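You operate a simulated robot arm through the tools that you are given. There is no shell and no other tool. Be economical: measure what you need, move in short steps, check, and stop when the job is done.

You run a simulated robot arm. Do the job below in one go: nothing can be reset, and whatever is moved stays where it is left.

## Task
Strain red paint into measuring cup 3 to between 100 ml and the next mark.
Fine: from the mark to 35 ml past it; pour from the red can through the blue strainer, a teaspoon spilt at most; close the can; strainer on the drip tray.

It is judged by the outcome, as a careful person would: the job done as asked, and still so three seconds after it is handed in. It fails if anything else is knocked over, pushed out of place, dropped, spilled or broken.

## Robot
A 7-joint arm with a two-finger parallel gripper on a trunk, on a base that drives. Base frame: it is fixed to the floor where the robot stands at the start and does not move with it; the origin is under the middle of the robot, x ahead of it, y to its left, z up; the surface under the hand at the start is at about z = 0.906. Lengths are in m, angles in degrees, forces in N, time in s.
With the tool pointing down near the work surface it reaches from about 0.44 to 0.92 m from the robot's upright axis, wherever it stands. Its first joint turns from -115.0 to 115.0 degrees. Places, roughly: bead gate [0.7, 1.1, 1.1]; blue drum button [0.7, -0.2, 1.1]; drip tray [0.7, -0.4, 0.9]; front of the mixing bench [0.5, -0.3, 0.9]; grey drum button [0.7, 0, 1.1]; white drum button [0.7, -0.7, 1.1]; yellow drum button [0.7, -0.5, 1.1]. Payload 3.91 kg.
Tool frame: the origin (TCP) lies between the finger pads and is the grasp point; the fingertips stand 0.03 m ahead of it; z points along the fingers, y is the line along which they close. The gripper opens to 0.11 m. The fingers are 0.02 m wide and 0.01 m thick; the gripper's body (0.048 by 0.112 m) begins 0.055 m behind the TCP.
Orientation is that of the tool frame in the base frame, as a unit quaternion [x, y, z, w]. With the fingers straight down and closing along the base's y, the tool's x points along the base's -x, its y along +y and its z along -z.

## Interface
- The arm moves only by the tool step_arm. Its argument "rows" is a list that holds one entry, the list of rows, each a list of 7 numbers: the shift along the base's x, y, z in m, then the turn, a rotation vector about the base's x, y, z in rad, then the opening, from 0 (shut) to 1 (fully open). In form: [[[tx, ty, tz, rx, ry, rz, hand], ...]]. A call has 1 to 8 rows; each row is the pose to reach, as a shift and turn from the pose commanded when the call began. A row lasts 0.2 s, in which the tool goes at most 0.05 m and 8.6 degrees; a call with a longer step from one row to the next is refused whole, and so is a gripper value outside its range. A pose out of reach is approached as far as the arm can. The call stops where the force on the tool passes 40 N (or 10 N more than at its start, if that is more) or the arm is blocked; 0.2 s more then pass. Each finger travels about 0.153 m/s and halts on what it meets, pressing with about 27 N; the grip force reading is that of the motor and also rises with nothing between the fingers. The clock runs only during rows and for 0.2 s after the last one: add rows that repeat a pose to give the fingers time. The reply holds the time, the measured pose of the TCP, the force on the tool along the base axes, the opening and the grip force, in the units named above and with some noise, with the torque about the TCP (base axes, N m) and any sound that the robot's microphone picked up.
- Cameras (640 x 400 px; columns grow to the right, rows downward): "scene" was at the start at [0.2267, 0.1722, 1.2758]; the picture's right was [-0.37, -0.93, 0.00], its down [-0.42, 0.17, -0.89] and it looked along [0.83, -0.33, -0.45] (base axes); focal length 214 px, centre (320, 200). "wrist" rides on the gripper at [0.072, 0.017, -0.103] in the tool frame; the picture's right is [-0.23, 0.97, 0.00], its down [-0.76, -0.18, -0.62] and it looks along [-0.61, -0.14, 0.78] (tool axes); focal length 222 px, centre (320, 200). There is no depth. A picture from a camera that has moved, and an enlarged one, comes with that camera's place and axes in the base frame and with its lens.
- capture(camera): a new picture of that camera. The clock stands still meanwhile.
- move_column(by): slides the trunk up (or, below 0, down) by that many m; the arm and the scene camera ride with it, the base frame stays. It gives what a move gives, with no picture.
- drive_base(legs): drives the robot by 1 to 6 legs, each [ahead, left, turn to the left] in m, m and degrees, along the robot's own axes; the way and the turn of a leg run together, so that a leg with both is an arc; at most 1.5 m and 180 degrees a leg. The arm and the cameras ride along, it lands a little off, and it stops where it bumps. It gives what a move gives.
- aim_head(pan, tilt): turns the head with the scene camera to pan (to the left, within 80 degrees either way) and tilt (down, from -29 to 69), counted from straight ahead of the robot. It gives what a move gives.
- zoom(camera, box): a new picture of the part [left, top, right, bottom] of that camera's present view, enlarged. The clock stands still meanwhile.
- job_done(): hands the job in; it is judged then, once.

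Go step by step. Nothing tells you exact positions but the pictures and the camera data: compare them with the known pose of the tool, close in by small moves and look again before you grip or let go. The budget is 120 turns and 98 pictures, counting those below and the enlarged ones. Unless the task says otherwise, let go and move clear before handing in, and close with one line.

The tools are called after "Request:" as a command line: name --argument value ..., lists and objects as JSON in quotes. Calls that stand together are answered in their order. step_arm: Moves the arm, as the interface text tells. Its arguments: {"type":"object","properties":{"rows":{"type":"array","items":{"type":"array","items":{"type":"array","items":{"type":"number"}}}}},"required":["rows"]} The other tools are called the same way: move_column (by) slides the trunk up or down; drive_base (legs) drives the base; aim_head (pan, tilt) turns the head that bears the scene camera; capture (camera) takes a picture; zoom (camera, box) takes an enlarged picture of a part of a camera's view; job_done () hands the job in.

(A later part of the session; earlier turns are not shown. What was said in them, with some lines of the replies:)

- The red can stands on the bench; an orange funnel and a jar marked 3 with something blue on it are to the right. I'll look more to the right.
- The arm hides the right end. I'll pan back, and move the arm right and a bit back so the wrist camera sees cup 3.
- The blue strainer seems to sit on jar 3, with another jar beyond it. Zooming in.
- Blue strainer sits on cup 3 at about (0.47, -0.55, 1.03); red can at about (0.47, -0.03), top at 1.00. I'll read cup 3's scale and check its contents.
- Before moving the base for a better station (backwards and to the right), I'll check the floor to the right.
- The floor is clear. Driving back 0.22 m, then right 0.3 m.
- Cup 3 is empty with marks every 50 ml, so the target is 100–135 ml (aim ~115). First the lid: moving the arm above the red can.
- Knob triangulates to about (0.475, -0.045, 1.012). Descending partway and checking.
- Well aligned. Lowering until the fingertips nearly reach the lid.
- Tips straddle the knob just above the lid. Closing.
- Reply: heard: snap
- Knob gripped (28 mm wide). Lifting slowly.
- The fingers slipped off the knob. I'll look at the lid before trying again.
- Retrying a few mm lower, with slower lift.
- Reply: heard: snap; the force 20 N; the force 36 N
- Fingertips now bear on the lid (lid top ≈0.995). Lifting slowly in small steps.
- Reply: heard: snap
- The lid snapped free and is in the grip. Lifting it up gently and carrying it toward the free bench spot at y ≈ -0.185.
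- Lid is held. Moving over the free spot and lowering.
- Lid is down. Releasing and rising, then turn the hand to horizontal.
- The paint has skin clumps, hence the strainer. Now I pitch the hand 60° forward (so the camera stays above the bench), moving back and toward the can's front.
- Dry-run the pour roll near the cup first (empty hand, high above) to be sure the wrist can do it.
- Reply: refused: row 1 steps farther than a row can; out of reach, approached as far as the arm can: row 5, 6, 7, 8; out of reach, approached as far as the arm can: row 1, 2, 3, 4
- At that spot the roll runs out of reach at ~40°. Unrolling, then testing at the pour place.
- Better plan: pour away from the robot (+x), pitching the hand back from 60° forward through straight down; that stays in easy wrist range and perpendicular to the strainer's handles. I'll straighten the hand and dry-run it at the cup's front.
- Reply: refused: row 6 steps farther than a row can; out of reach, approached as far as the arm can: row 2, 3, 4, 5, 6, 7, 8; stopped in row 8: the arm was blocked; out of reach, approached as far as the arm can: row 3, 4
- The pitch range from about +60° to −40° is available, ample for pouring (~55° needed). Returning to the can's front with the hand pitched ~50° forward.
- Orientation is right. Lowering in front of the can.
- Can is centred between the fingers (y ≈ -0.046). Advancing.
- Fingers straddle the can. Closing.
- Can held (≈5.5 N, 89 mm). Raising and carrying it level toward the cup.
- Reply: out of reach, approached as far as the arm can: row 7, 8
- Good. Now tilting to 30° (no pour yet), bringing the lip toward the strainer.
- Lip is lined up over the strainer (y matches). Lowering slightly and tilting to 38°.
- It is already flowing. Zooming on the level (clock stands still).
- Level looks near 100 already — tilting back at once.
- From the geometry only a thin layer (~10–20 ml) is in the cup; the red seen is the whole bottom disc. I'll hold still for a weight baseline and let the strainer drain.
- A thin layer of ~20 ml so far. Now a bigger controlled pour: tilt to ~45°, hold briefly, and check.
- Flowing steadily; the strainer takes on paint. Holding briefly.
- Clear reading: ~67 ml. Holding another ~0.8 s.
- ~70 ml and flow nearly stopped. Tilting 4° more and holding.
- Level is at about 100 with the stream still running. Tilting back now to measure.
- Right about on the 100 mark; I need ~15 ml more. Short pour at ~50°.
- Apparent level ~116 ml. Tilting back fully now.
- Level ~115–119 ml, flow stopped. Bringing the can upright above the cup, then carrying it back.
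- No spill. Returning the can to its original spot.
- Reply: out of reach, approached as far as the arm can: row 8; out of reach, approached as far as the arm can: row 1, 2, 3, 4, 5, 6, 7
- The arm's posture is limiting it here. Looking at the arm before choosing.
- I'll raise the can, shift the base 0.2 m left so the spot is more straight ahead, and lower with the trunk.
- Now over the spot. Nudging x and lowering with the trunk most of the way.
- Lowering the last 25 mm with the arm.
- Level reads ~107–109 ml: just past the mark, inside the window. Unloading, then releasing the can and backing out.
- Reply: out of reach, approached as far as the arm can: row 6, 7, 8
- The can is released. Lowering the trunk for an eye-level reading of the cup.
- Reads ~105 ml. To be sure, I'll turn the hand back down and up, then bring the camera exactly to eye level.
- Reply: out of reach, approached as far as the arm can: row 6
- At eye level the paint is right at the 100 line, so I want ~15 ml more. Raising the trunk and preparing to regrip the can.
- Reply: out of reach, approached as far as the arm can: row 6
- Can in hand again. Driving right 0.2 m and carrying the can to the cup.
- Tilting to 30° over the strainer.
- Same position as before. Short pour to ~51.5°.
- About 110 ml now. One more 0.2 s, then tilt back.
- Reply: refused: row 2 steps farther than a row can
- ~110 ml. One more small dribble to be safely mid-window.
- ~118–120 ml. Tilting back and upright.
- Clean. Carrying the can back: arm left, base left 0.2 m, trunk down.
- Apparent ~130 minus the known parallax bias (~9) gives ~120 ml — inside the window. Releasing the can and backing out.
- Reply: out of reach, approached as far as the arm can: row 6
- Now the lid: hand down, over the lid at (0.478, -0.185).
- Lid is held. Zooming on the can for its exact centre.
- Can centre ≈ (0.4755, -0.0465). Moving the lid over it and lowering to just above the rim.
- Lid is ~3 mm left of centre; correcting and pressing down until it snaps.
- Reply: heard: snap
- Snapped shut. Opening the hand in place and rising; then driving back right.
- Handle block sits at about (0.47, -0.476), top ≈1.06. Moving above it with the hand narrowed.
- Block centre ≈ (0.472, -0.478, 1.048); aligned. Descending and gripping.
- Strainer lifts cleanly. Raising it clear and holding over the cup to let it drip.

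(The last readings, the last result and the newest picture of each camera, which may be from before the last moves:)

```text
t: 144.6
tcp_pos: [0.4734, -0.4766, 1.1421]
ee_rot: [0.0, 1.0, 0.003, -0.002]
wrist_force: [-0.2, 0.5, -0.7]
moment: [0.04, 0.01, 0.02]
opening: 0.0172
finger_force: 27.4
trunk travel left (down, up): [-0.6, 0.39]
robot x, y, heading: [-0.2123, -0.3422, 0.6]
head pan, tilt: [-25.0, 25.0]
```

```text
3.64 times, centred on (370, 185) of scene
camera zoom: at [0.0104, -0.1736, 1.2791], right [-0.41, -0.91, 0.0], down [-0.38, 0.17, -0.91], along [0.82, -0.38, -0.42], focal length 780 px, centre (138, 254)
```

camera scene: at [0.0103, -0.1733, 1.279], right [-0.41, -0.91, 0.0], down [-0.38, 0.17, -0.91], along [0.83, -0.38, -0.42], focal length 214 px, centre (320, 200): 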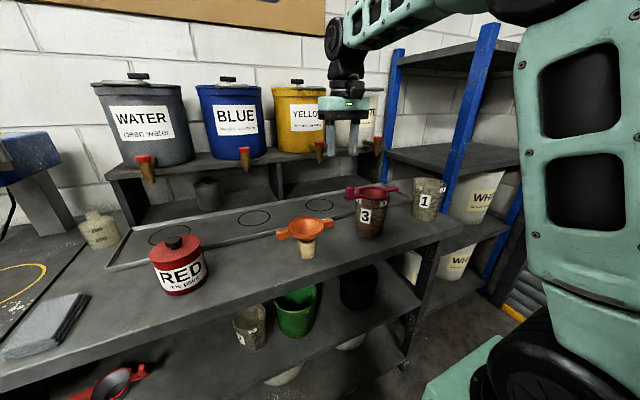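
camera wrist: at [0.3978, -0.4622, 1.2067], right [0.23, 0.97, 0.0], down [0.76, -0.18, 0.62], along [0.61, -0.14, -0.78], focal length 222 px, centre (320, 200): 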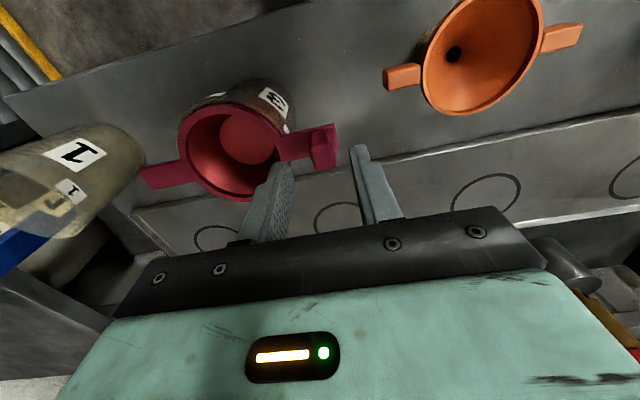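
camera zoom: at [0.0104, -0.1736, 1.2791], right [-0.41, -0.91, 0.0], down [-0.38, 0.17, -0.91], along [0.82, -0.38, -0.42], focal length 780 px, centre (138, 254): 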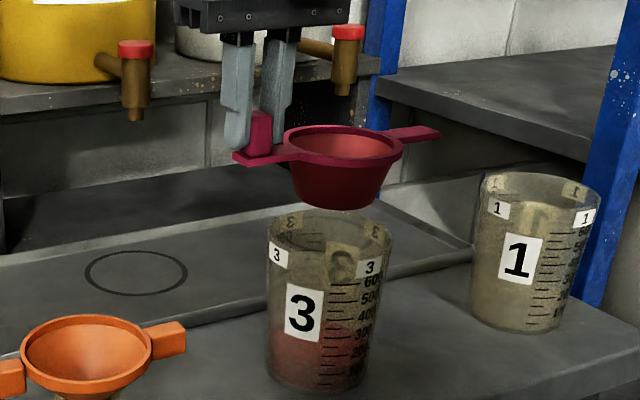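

No drips. Moving it over the tray, first away from the cup (+x), then left between the taps.

Request:
step_arm --rows '[[[0.03, 0, 0, 0, 0, 0, 0], [0.065, 0.005, 0, 0, 0, 0, 0], [0.1, 0.015, 0, 0, 0, 0, 0], [0.125, 0.04, -0.01, 0, 0, 0, 0], [0.145, 0.07, -0.02, 0, 0, 0, 0], [0.158, 0.1, -0.035, 0, 0, 0, 0], [0.162, 0.131, -0.055, 0, 0, 0, 0]]]'

Request:
capture --camera "scene"

```text
t: 146.2
tcp_pos: [0.6367, -0.3463, 1.0876]
ee_rot: [0.001, 1.0, 0.003, 0.0]
wrist_force: [-1.3, -0.5, 0.2]
moment: [0.04, -0.02, 0.01]
opening: 0.0171
finger_force: 26.9
trunk travel left (down, up): [-0.6, 0.39]
robot x, y, heading: [-0.2119, -0.3441, 0.6]
head pan, tilt: [-25.0, 25.0]
```

```text
7 pictures are left
camera scene: at [0.0103, -0.1739, 1.2791], right [-0.41, -0.91, 0.0], down [-0.38, 0.18, -0.91], along [0.82, -0.38, -0.42], focal length 214 px, centre (320, 200)
```

scene: 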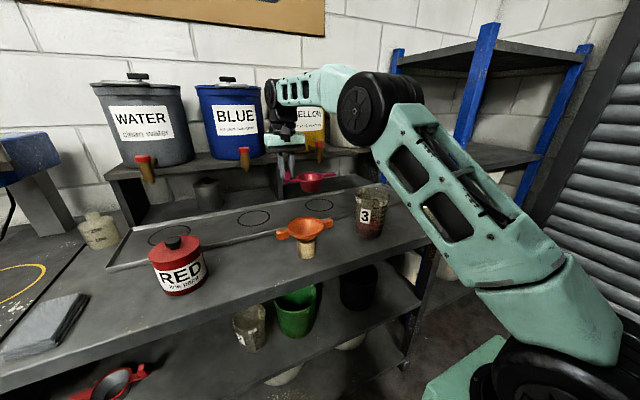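

Over the tray between the taps. Lowering toward the tray.

Request:
step_arm --rows '[[[0, 0, -0.02, 0, 0, 0, 0], [0, 0, -0.04, 0, 0, 0, 0], [0, 0, -0.055, 0, 0, 0, 0], [0, 0, -0.07, 0, 0, 0, 0]]]'

Request:
zoom --camera "scene" --box '[260, 130, 380, 250]'

```text
t: 147.2
tcp_pos: [0.6368, -0.3466, 1.0183]
ee_rot: [0.001, 1.0, 0.002, 0.0]
wrist_force: [-0.1, 0.6, 0.1]
moment: [0.02, 0.0, 0.0]
opening: 0.0172
finger_force: 27.4
trunk travel left (down, up): [-0.6, 0.39]
robot x, y, heading: [-0.2149, -0.341, 0.4]
head pan, tilt: [-25.0, 25.0]
```

```text
3.33 times, centred on (320, 190) of scene
camera zoom: at [0.0103, -0.1736, 1.2791], right [-0.41, -0.91, 0.0], down [-0.38, 0.17, -0.91], along [0.82, -0.38, -0.42], focal length 715 px, centre (320, 233)
```

zoom: 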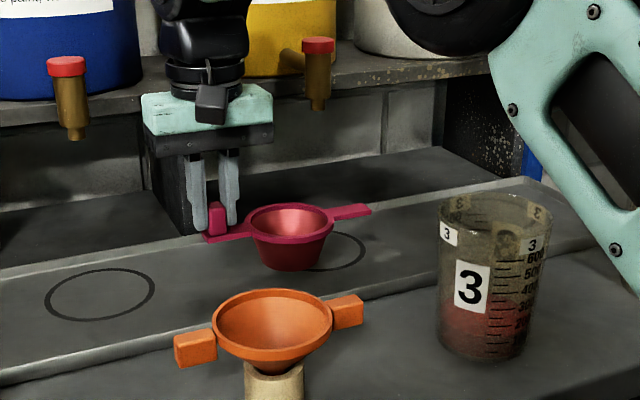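

Bowl will land inside the tray. Lowering until contact.

Request:
step_arm --rows '[[[0, 0, -0.005, 0, 0, 0, 0], [0, 0, -0.01, 0, 0, 0, 0], [0, 0, -0.013, 0, 0, 0, 0]]]'

Request:
step_arm --rows '[[[0, 0, -0.0025, 0, 0, 0, 0], [0, 0, -0.005, 0, 0, 0, 0]]]'

```text
t: 148.0
tcp_pos: [0.6355, -0.3461, 1.0055]
ee_rot: [0.0, 1.0, 0.003, 0.001]
wrist_force: [0.5, -0.9, -1.1]
moment: [0.04, 0.03, 0.01]
opening: 0.017
finger_force: 27.2
trunk travel left (down, up): [-0.6, 0.39]
robot x, y, heading: [-0.2138, -0.3433, 0.7]
head pan, tilt: [-25.0, 25.0]
```

```text
t: 148.6
tcp_pos: [0.6351, -0.3458, 0.9989]
ee_rot: [0.0, 1.0, 0.002, 0.0]
wrist_force: [-0.4, -0.2, -1.6]
moment: [0.0, -0.03, -0.03]
opening: 0.0175
finger_force: 27.2
trunk travel left (down, up): [-0.6, 0.39]
robot x, y, heading: [-0.2114, -0.3414, 0.5]
head pan, tilt: [-25.0, 25.0]
```

Request:
step_arm --rows '[[[0, 0, -0.0025, 0, 0, 0, 0], [0, 0, -0.005, 0, 0, 0, 0]]]'

Request:
zoom --camera "scene" --box '[280, 160, 350, 230]'

```text
t: 149.2
tcp_pos: [0.6363, -0.3457, 0.994]
ee_rot: [0.001, 1.0, 0.003, 0.0]
wrist_force: [0.4, 0.4, -0.8]
moment: [0.02, 0.0, 0.01]
opening: 0.0169
finger_force: 27.1
trunk travel left (down, up): [-0.6, 0.39]
robot x, y, heading: [-0.2141, -0.3454, -0.0]
head pan, tilt: [-25.0, 25.0]
```

```text
5.71 times, centred on (315, 195) of scene
camera zoom: at [0.0104, -0.1736, 1.279], right [-0.41, -0.91, 0.0], down [-0.38, 0.17, -0.91], along [0.82, -0.38, -0.42], focal length 1226 px, centre (349, 229)
```

zoom: 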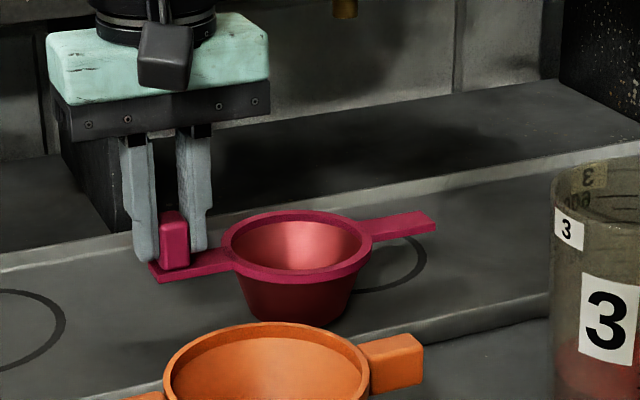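

Request:
step_arm --rows '[[[0, 0, -0.0025, 0, 0, 0, 0], [0, 0, -0.005, 0, 0, 0, 0]]]'

```text
t: 149.8
tcp_pos: [0.635, -0.3452, 0.9905]
ee_rot: [0.0, 1.0, 0.003, 0.0]
wrist_force: [0.6, 0.0, -1.0]
moment: [0.07, 0.01, 0.02]
opening: 0.0171
finger_force: 26.5
trunk travel left (down, up): [-0.6, 0.39]
robot x, y, heading: [-0.2173, -0.3451, 0.3]
head pan, tilt: [-25.0, 25.0]
```

Request:
step_arm --rows '[[[0, 0, -0.002, 0, 0, 0, 0], [0, 0, -0.004, 0, 0, 0, 0]]]'

```text
t: 150.4
tcp_pos: [0.6365, -0.3447, 0.9875]
ee_rot: [0.0, 1.0, 0.004, 0.002]
wrist_force: [-0.3, 2.6, 6.2]
moment: [-0.33, 0.08, -0.04]
opening: 0.0172
finger_force: 27.0
trunk travel left (down, up): [-0.6, 0.39]
robot x, y, heading: [-0.2147, -0.3459, 0.7]
head pan, tilt: [-25.0, 25.0]
```

Contact. Releasing and rising straight up.

Request:
step_arm --rows '[[[0, 0, 0.001, 0, 0, 0, 0.15], [0, 0, 0.001, 0, 0, 0, 0.3], [0, 0, 0.001, 0, 0, 0, 0.33], [0, 0, 0.015, 0, 0, 0, 0.33], [0, 0, 0.04, 0, 0, 0, 0.33], [0, 0, 0.08, 0, 0, 0, 0.33], [-0.03, 0, 0.115, 0, 0, 0, 0.33], [-0.07, 0, 0.14, 0, 0, 0, 0.33]]]'

Request:
capture --camera "scene"

```text
t: 152.2
tcp_pos: [0.5667, -0.3437, 1.1245]
ee_rot: [0.0, 1.0, 0.002, -0.001]
wrist_force: [0.8, 0.1, -0.5]
moment: [-0.04, 0.07, 0.0]
opening: 0.0363
finger_force: 0.1
trunk travel left (down, up): [-0.6, 0.39]
robot x, y, heading: [-0.2111, -0.3412, 0.6]
head pan, tilt: [-25.0, 25.0]
```

```text
4 pictures are left
camera scene: at [0.011, -0.1736, 1.2789], right [-0.41, -0.91, 0.0], down [-0.39, 0.17, -0.91], along [0.82, -0.38, -0.42], focal length 214 px, centre (320, 200)
```

scene: 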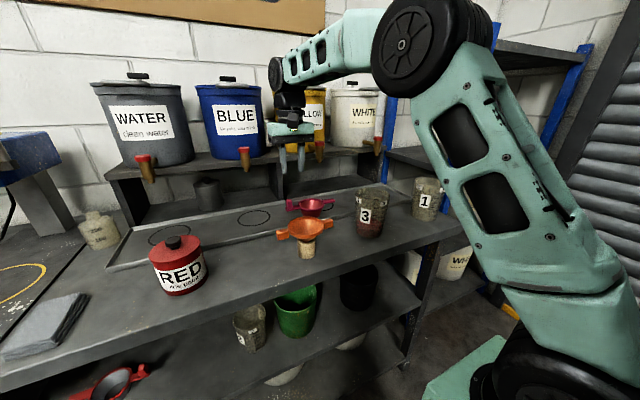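

Strainer stands on the tray. Retreating upward and doing a final check.

Request:
step_arm --rows '[[[-0.02, 0, 0.04, 0, 0, 0, 0.33], [-0.04, 0, 0.08, 0, 0, 0, 0.33], [-0.05, 0, 0.12, 0, 0, 0, 0.33], [-0.05, 0, 0.16, 0, 0, 0, 0.33]]]'

Request:
zoom --camera "scene" --box '[270, 175, 400, 265]'

Request:
zoom --camera "scene" --box '[356, 214, 384, 242]'

Request:
zoom --camera "scene" --box '[140, 225, 220, 305]'

```text
t: 153.2
tcp_pos: [0.5152, -0.3443, 1.2861]
ee_rot: [0.001, 1.0, 0.003, 0.0]
wrist_force: [0.3, -0.3, -0.2]
moment: [0.02, 0.02, -0.01]
opening: 0.0362
finger_force: 0.1
trunk travel left (down, up): [-0.6, 0.39]
robot x, y, heading: [-0.2151, -0.3441, 0.4]
head pan, tilt: [-25.0, 25.0]
```

```text
4.44 times, centred on (335, 220) of scene
camera zoom: at [0.0104, -0.1736, 1.279], right [-0.41, -0.91, 0.0], down [-0.38, 0.17, -0.91], along [0.82, -0.38, -0.42], focal length 953 px, centre (253, 111)
```

zoom: 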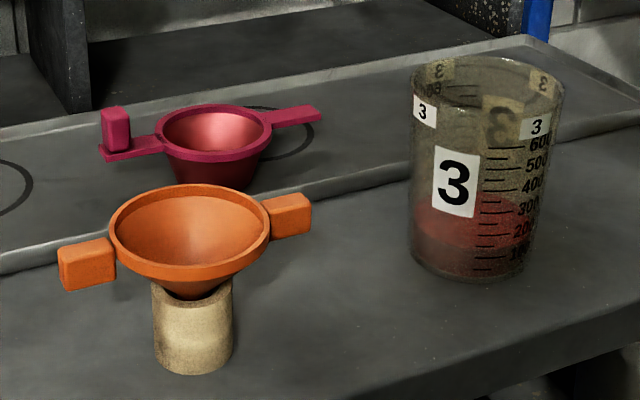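

```text
14.29 times, centred on (370, 228) of scene
camera zoom: at [0.0104, -0.1736, 1.279], right [-0.41, -0.91, 0.0], down [-0.38, 0.17, -0.91], along [0.82, -0.38, -0.42], focal length 3064 px, centre (-394, -200)
```

zoom: 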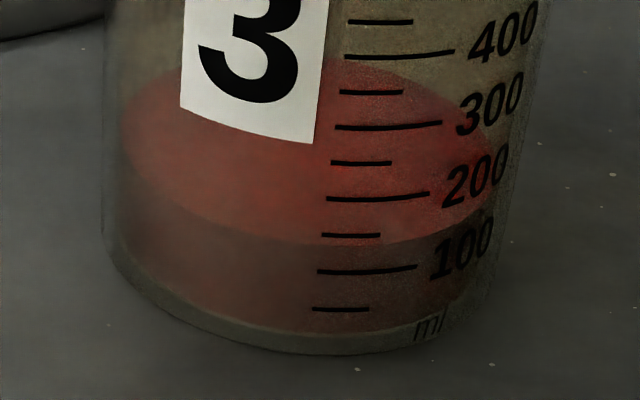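

```text
5.00 times, centred on (180, 265) of scene
camera zoom: at [0.0104, -0.1736, 1.279], right [-0.41, -0.91, 0.0], down [-0.38, 0.17, -0.91], along [0.82, -0.38, -0.42], focal length 1072 px, centre (1020, -125)
```

zoom: 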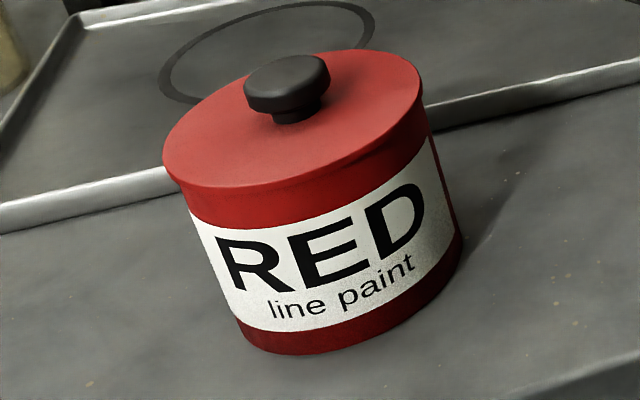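

Everything checks out: the cup is at about 120 ml allowing for the viewing angle, the can is shut, the strainer is on the tray and I see no spill. Handing in.

Request:
job_done

```text
The job is handed in.
```

I strained red paint into cup 3 to about 120 ml and handed the job in; the red can is closed, the blue strainer stands on the drip tray, and I saw no spill.
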